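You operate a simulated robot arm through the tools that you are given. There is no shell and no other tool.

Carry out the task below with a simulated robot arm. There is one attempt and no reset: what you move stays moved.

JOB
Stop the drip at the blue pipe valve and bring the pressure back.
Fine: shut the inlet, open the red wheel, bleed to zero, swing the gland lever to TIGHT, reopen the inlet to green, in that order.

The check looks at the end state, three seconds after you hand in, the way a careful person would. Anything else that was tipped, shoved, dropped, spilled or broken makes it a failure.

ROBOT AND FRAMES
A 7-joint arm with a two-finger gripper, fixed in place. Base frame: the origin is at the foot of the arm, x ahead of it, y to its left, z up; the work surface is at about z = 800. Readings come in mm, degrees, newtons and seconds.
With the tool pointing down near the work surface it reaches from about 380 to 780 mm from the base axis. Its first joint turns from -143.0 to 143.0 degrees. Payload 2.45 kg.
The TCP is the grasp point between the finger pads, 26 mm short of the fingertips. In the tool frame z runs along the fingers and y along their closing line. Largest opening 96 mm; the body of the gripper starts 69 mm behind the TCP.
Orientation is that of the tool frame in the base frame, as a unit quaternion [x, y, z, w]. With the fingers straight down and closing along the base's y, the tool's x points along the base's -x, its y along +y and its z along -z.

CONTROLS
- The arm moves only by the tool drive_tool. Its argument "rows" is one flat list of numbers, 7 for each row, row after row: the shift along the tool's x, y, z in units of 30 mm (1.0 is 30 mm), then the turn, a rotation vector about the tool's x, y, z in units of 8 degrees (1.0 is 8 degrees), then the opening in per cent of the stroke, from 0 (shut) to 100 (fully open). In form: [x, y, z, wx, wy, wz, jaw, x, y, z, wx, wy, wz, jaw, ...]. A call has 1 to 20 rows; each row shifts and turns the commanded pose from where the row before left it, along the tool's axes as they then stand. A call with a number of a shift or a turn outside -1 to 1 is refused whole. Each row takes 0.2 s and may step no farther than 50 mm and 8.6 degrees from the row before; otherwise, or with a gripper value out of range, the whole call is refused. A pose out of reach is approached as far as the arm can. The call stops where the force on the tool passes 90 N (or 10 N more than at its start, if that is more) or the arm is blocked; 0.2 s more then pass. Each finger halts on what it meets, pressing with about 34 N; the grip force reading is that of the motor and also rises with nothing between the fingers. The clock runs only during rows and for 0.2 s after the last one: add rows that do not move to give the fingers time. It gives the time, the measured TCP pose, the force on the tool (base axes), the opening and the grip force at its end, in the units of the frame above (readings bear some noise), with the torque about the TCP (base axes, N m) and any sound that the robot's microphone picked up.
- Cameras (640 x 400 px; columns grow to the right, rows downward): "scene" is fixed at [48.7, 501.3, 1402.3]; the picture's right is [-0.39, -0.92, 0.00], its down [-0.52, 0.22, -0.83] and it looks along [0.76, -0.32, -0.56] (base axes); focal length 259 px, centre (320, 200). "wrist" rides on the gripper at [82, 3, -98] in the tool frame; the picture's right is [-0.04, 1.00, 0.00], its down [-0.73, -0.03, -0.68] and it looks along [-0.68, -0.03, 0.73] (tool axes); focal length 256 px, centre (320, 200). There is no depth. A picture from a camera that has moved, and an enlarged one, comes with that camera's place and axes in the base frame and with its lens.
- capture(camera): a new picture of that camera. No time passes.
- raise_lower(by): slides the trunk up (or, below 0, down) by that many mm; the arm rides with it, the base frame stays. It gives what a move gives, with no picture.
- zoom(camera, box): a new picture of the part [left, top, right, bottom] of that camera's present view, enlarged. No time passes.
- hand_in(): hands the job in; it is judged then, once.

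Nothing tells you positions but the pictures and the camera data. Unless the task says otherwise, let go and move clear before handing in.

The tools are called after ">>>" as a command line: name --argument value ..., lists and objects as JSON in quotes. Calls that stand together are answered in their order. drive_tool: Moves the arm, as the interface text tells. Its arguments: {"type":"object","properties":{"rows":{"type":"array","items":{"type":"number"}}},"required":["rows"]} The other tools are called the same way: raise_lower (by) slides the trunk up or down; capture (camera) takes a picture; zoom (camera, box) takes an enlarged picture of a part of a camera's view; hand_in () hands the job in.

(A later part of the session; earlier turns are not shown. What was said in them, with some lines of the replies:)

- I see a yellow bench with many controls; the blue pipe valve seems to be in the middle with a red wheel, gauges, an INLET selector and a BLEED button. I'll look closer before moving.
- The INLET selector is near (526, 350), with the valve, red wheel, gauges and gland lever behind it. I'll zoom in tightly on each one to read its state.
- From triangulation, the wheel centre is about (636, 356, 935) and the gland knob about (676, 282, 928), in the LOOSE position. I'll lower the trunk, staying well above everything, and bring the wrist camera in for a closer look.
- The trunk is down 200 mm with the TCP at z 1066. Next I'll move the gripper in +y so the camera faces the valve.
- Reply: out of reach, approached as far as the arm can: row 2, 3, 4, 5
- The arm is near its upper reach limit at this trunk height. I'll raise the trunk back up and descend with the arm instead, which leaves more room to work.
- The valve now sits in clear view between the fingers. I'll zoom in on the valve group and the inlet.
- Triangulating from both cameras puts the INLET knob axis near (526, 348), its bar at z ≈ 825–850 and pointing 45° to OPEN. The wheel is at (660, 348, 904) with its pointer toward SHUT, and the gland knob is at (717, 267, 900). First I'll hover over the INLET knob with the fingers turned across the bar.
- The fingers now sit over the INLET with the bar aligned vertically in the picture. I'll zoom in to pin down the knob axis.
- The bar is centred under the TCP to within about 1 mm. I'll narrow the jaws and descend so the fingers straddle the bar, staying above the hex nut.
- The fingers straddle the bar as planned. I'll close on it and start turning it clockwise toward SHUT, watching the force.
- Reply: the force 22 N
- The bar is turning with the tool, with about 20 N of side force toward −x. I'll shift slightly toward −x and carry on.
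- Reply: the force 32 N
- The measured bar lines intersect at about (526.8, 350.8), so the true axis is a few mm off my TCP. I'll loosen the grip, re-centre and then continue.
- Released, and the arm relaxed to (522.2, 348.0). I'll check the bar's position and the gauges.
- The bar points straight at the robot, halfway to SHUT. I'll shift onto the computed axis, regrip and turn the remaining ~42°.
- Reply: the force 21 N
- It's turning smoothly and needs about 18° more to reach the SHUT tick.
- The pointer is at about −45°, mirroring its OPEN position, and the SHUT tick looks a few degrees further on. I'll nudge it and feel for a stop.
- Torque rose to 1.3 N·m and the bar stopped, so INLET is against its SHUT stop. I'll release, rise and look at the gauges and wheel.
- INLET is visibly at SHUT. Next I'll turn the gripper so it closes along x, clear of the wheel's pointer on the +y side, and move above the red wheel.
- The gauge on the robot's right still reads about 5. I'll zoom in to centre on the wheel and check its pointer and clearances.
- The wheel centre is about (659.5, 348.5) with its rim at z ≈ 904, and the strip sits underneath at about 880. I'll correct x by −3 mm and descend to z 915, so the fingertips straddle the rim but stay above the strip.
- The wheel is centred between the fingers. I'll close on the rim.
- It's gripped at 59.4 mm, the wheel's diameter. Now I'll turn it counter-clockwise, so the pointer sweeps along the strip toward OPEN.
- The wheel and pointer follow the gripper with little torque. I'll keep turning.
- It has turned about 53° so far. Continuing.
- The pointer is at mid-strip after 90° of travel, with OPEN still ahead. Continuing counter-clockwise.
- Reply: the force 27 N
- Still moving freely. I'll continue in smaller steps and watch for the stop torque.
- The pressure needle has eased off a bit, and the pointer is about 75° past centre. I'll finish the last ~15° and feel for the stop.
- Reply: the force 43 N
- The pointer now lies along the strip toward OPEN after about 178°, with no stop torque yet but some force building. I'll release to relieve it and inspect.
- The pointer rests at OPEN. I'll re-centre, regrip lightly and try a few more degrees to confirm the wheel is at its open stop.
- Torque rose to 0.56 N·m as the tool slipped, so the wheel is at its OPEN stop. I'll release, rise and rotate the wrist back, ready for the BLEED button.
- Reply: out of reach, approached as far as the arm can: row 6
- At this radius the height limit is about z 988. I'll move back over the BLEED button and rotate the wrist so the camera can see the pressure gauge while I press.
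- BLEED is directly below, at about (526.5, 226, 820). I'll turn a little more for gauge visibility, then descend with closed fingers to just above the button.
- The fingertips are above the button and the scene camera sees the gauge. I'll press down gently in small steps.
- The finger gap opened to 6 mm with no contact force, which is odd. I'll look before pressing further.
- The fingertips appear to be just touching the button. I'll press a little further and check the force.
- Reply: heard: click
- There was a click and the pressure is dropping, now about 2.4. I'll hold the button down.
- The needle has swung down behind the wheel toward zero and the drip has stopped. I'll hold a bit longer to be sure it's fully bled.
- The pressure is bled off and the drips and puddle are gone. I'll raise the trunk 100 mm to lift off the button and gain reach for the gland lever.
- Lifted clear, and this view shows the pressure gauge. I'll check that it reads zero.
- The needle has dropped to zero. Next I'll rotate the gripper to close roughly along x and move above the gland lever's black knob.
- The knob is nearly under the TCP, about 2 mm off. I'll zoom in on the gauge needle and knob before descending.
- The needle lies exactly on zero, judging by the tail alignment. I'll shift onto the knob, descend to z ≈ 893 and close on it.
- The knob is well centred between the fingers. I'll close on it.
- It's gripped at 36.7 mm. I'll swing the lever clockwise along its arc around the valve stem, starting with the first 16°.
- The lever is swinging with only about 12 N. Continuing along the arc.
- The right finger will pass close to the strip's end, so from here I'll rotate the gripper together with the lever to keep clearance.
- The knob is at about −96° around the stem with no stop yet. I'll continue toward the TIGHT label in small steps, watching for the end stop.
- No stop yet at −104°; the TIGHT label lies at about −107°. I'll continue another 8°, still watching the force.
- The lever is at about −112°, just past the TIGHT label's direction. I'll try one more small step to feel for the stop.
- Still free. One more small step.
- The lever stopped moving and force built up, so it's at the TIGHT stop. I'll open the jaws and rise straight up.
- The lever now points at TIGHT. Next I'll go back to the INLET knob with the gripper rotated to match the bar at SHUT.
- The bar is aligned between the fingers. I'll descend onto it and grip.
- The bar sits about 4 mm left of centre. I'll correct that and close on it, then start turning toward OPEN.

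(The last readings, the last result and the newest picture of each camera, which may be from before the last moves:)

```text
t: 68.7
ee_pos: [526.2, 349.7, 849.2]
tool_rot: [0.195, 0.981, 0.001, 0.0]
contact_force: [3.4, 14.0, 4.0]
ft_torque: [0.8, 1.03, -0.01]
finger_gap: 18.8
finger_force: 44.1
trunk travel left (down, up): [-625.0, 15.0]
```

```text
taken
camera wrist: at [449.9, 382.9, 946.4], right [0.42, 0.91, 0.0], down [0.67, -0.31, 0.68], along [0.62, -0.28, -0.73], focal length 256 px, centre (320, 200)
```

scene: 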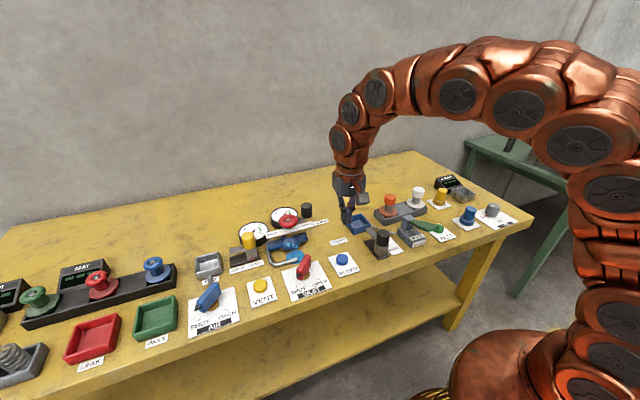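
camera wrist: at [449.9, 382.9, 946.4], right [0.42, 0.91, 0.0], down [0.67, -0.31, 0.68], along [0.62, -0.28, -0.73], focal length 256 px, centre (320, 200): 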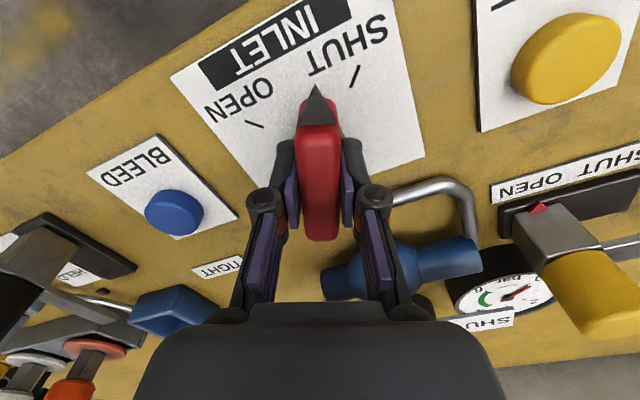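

It's turning smoothly with modest force. I'll continue to halfway and check the pressure gauge.

>>> drive_tool --rows '[0, 0.03, 0, 0, 0, -0.7, 10, 0, 0, 0, 0, 0, -0.7, 10, 0, 0, 0, 0, 0, -0.7, 10, 0, 0, 0, 0, 0, -0.7, 10]'

>>> zoom --camera "scene" --box '[220, 190, 370, 300]'

>>> capture --camera "wrist"

```text
t: 69.7
ee_pos: [526.3, 350.5, 849.0]
tool_rot: [0.001, 1.0, 0.0, 0.0]
contact_force: [-4.4, 10.2, 11.6]
ft_torque: [0.25, -0.36, -0.03]
finger_gap: 18.8
finger_force: 44.0
trunk travel left (down, up): [-625.0, 15.0]
```

```text
3.64 times, centred on (295, 245) of scene
camera zoom: at [48.7, 501.3, 1402.3], right [-0.39, -0.92, 0.0], down [-0.52, 0.22, -0.83], along [0.76, -0.32, -0.56], focal length 942 px, centre (411, 36)
```

zoom: 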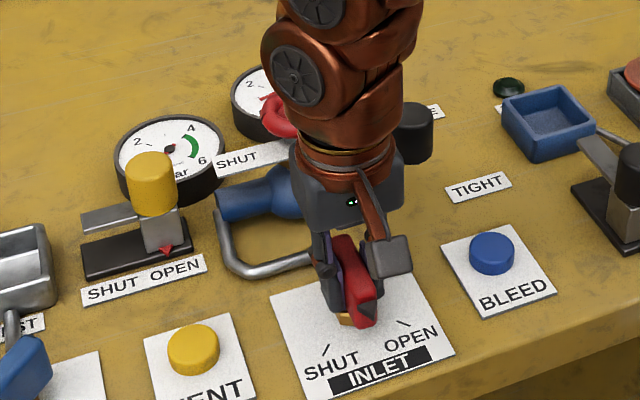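

```text
taken
camera wrist: at [442.7, 352.7, 946.4], right [0.04, 1.0, 0.0], down [0.73, -0.03, 0.68], along [0.68, -0.03, -0.73], focal length 256 px, centre (320, 200)
```

wrist: 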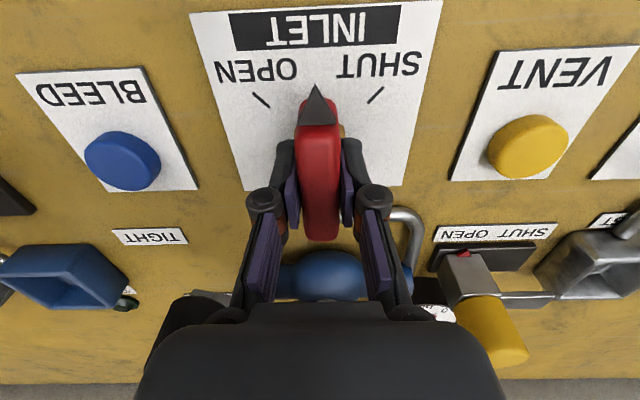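

The knob is halfway. I'll zoom in on the visible part of the pressure gauge.

>>> zoom --camera "scene" --box '[245, 200, 305, 240]'

```text
10.00 times, centred on (275, 220) of scene
camera zoom: at [48.7, 501.3, 1402.3], right [-0.39, -0.92, 0.0], down [-0.52, 0.22, -0.83], along [0.76, -0.32, -0.56], focal length 2591 px, centre (770, 0)
```

zoom: 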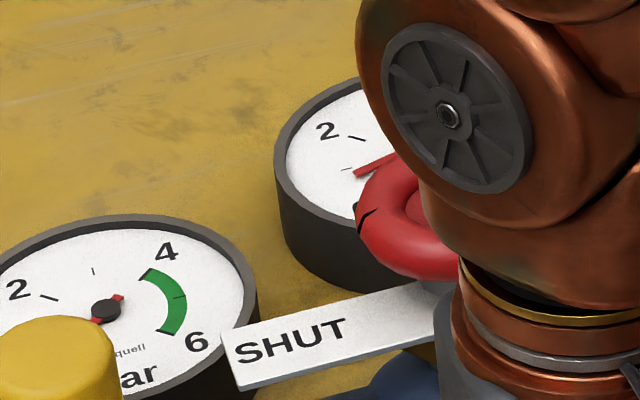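

Pressure is about 1 bar and rising. I'll continue turning to OPEN.

>>> drive_tool --rows '[0, 0, -0.01, 0, 0, -0.7, 10, 0, 0, 0, 0, 0, -0.7, 10, 0, 0, 0, 0, 0, -0.7, 10, 0, 0, 0, 0, 0, -0.7, 10]'

>>> zoom --camera "scene" --box '[245, 200, 305, 240]'

```text
t: 70.7
ee_pos: [525.3, 350.2, 849.1]
tool_rot: [-0.193, 0.981, 0.0, 0.003]
contact_force: [8.2, 26.4, 21.0]
ft_torque: [0.51, 0.3, -0.02]
finger_gap: 18.7
finger_force: 43.9
trunk travel left (down, up): [-625.0, 15.0]
```

```text
10.00 times, centred on (275, 220) of scene
camera zoom: at [48.7, 501.3, 1402.3], right [-0.39, -0.92, 0.0], down [-0.52, 0.22, -0.83], along [0.76, -0.32, -0.56], focal length 2591 px, centre (770, 0)
```

zoom: 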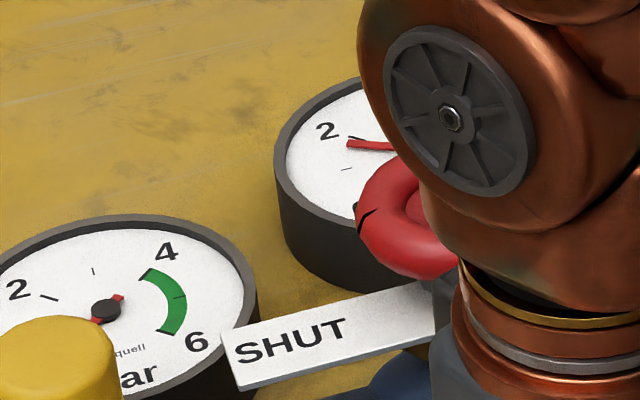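

Pressure is about 1.8 and still rising. I'll finish the last 22° with a small centring correction.

>>> drive_tool --rows '[-0.04, 0.055, -0.04, 0, 0, -0.7, 10, 0, 0, 0, 0, 0, -0.7, 10, 0, 0, 0, 0, 0, -0.7, 10, 0, 0, 0, 0, 0, -0.75, 10, 0, 0, 0, 0, 0, 0, 10]'

>>> capture --camera "wrist"

>>> zoom --camera "scene" --box '[230, 200, 330, 280]'

```text
t: 71.8
ee_pos: [525.2, 351.0, 849.2]
tool_rot: [-0.383, 0.924, 0.0, 0.0]
contact_force: [-0.5, 22.3, 7.8]
ft_torque: [1.34, -0.7, -0.07]
finger_gap: 18.8
finger_force: 44.3
trunk travel left (down, up): [-625.0, 15.0]
```

```text
taken
camera wrist: at [463.9, 294.8, 946.2], right [-0.68, 0.73, 0.0], down [0.54, 0.5, 0.68], along [0.5, 0.46, -0.73], focal length 256 px, centre (320, 200)
```

wrist: 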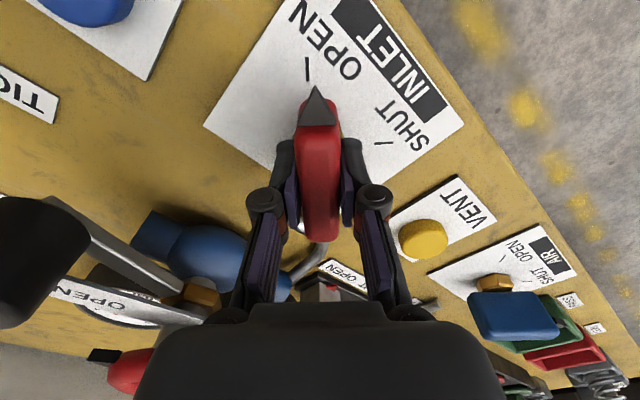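

```text
5.00 times, centred on (280, 240) of scene
camera zoom: at [48.7, 501.3, 1402.3], right [-0.39, -0.92, 0.0], down [-0.52, 0.22, -0.83], along [0.76, -0.32, -0.56], focal length 1295 px, centre (520, 0)
```

zoom: 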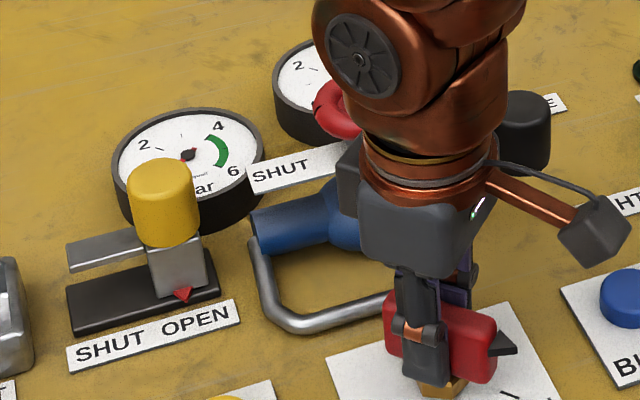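

The knob is back at 45°, the OPEN position. I'll nudge slightly to confirm the stop, then release and check the gauge.

>>> drive_tool --rows '[0, 0, 0, 0, 0, -0.4, 10, 0, 0, 0, 0, 0, 0, 10]'

```text
t: 72.5
ee_pos: [525.3, 352.0, 849.0]
tool_rot: [-0.409, 0.913, -0.001, -0.001]
contact_force: [-4.8, 19.1, 3.4]
ft_torque: [0.76, -0.11, -1.26]
finger_gap: 19.5
finger_force: 44.0
trunk travel left (down, up): [-625.0, 15.0]
```

The torque jumped to 1.26 N·m, so INLET is at its OPEN stop. I'll release, rise and look at the gauges.

>>> drive_tool --rows '[0, 0, 0, 0, 0, 0.4, 40, 0, 0, 0, 0, 0, 0, 45, 0, 0, 0, 0, 0, 0, 45, 0, 0, -0.9, 0, 0, 0, 45, 0, 0, -0.9, 0, 0, 0, 45, 0, 0, -0.9, 0, 0, 0, 45, 0, 0, -0.9, 0, 0, 0, 45, 0, 0, -0.9, 0, 0, 0, 45]'

>>> capture --camera "wrist"

>>> capture --camera "scene"

```text
t: 74.2
ee_pos: [528.5, 351.4, 986.6]
tool_rot: [-0.383, 0.924, 0.0, 0.0]
contact_force: [0.5, -0.1, -1.1]
ft_torque: [0.0, 0.01, 0.0]
finger_gap: 42.9
finger_force: 0.1
trunk travel left (down, up): [-625.0, 15.0]
```

```text
taken
camera wrist: at [466.5, 295.0, 1083.5], right [-0.68, 0.74, 0.0], down [0.54, 0.5, 0.68], along [0.5, 0.46, -0.74], focal length 256 px, centre (320, 200)
```

wrist: 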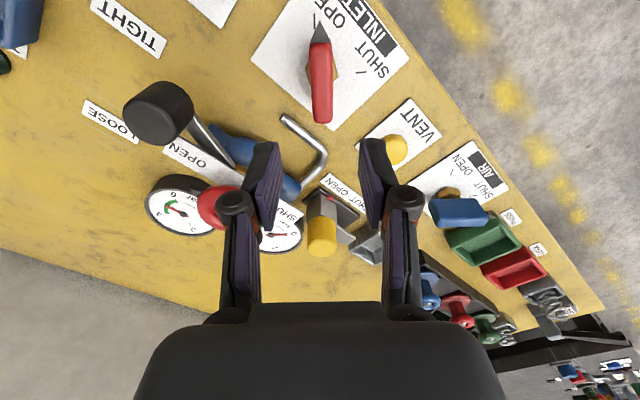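

```text
taken
```

scene: 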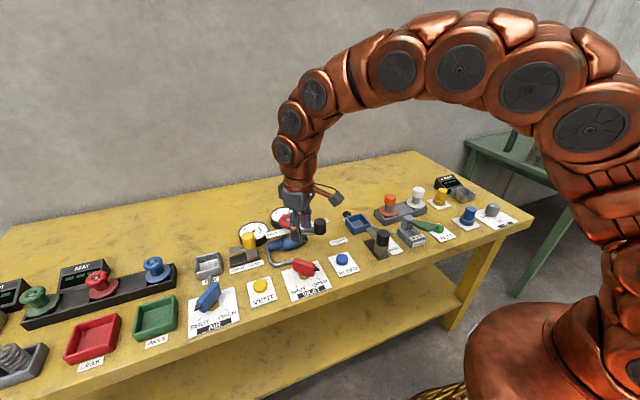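

>>> zoom --camera "wrist" --box '[120, 70, 340, 260]'

>>> zoom --camera "scene" --box '[230, 200, 370, 300]'

```text
2.11 times, centred on (230, 165) of wrist
camera zoom: at [466.5, 295.0, 1083.5], right [-0.68, 0.74, 0.0], down [0.54, 0.5, 0.68], along [0.5, 0.46, -0.74], focal length 539 px, centre (510, 274)
```

zoom: 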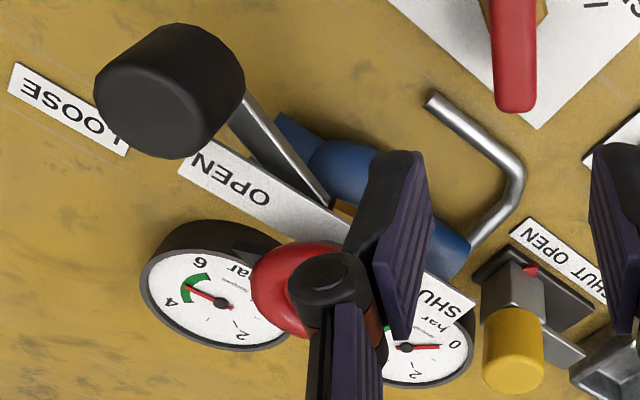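

```text
4.00 times, centred on (300, 250) of scene
camera zoom: at [48.7, 501.3, 1402.3], right [-0.39, -0.92, 0.0], down [-0.52, 0.22, -0.83], along [0.76, -0.32, -0.56], focal length 1036 px, centre (400, 0)
```

zoom: 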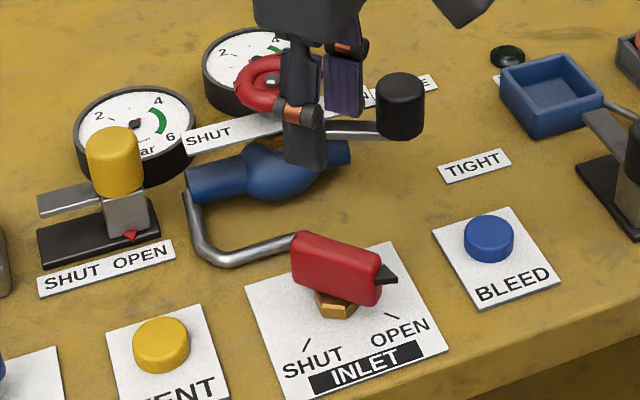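

Pressure is already about 4.5, inside the green and still settling, and no drops are visible. I'll retreat to a clear position and let it settle before verifying.

>>> drive_tool --rows '[0, 0, -0.5, 0, 0, 0, 45, 0.865, -0.235, -0.33, 0, 0, 0, 60, 0.865, -0.235, -0.33, 0, 0, 0, 60, 0.865, -0.235, -0.33, 0, 0, 0, 60, 0.865, -0.235, -0.33, 0, 0, 0, 60, 0.865, -0.235, -0.33, 0, 0, 0, 60, 0.865, -0.235, -0.33, 0, 0, 0, 60, 0, 0, 0, 0, 0, 0.94, 60, 0, 0, 0, 0, 0, 0.94, 60, 0, 0, 0, 0, 0, 0.94, 60, 0, 0, 0, 0, 0, 0.94, 60, 0, 0, 0, 0, 0, 0.94, 60, 0, 0, 0, 0, 0, 0.94, 60, 0, 0, 0, 0, 0, 0, 60, 0, 0, 0, 0, 0, 0, 60]'

>>> capture --camera "scene"

>>> zoom --camera "scene" --box '[230, 195, 330, 260]'

>>> capture --camera "wrist"

```text
t: 77.5
ee_pos: [446.8, 209.7, 1060.2]
tool_rot: [0.001, 1.0, 0.0, 0.0]
contact_force: [1.0, 0.0, 1.2]
ft_torque: [-0.01, 0.0, -0.02]
finger_gap: 57.8
finger_force: 0.0
trunk travel left (down, up): [-625.0, 15.0]
```

```text
taken
```

scene: 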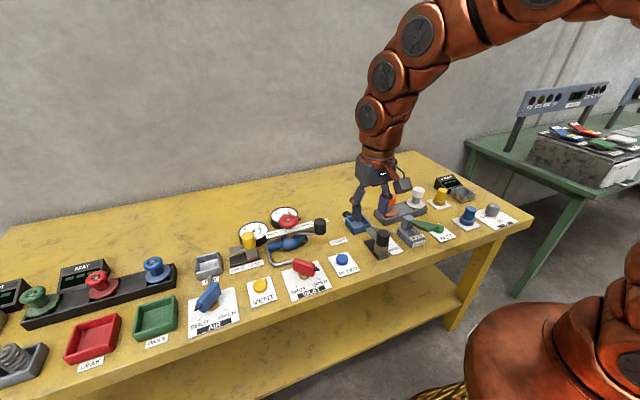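

```text
6.15 times, centred on (280, 228) of scene
camera zoom: at [48.7, 501.3, 1402.3], right [-0.39, -0.92, 0.0], down [-0.52, 0.22, -0.83], along [0.76, -0.32, -0.56], focal length 1594 px, centre (566, 31)
```

zoom: 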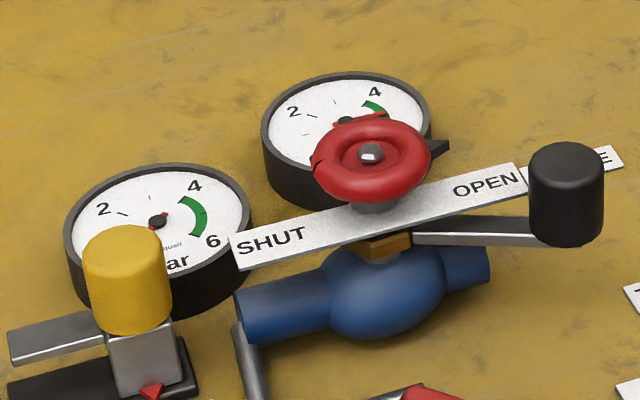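

```text
taken
camera wrist: at [363.1, 213.4, 1157.0], right [0.04, 1.0, 0.0], down [0.73, -0.03, 0.68], along [0.68, -0.03, -0.73], focal length 256 px, centre (320, 200)
```

wrist: 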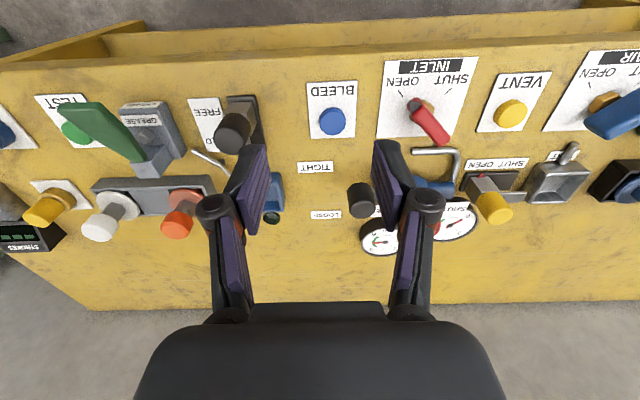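

The pressure needle is in the green and there's no drip or puddle. I'll wait a few seconds more and double-check that it holds.

>>> drive_tool --rows '[0, 0, 0, 0, 0, 0, 60, 0, 0, 0, 0, 0, 0, 60, 0, 0, 0, 0, 0, 0, 60, 0, 0, 0, 0, 0, 0, 60, 0, 0, 0, 0, 0, 0, 60, 0, 0, 0, 0, 0, 0, 60, 0, 0, 0, 0, 0, 0, 60, 0, 0, 0, 0, 0, 0, 60, 0, 0, 0, 0, 0, 0, 60, 0, 0, 0, 0, 0, 0, 60, 0, 0, 0, 0, 0, 0, 60, 0, 0, 0, 0, 0, 0, 60, 0, 0, 0, 0, 0, 0, 60, 0, 0, 0, 0, 0, 0, 60, 0, 0, 0, 0, 0, 0, 60]'

>>> zoom --camera "wrist" --box '[330, 140, 490, 270]'

>>> zoom --camera "scene" --box '[220, 190, 380, 300]'

```text
t: 80.7
ee_pos: [446.3, 210.8, 1058.7]
tool_rot: [0.001, 1.0, 0.001, 0.0]
contact_force: [-0.5, -0.1, -0.8]
ft_torque: [0.03, 0.02, -0.03]
finger_gap: 57.5
finger_force: 0.0
trunk travel left (down, up): [-625.0, 15.0]
```

```text
3.08 times, centred on (410, 205) of wrist
camera zoom: at [363.1, 213.3, 1157.0], right [0.04, 1.0, 0.0], down [0.73, -0.03, 0.68], along [0.68, -0.03, -0.73], focal length 788 px, centre (43, 185)
```

zoom: 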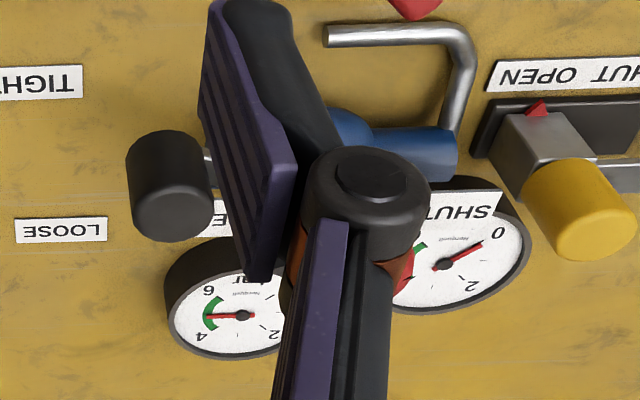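

```text
3.64 times, centred on (300, 245) of scene
camera zoom: at [48.7, 501.3, 1402.3], right [-0.39, -0.92, 0.0], down [-0.52, 0.22, -0.83], along [0.76, -0.32, -0.56], focal length 942 px, centre (393, 36)
```

zoom: 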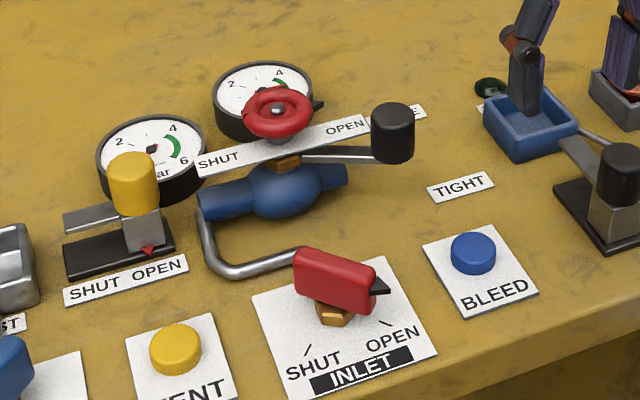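

The pressure is steady at 5 bar in the green. The drip and puddle are gone, the wheel is OPEN, the gland lever is against its TIGHT stop, INLET is OPEN and the arm is clear. Handing in.

>>> hand_in

```text
The job is handed in.
```

The drip at the blue pipe valve has stopped. Its pressure is back at 5 bar in the green, and it held steady for several seconds before I handed in.

I did the steps in the order you gave:
1. **Inlet:** turned to its SHUT stop.
2. **Red wheel:** opened about 180° to its stop.
3. **Bleed:** held the BLEED button until the gauge read zero.
4. **Gland lever:** swung to its stop at TIGHT.
5. **Inlet:** turned back to its OPEN stop.

I touched no other controls, saw nothing else disturbed, and moved the arm clear with its gripper empty. The job is handed in, but I haven't seen the check result.
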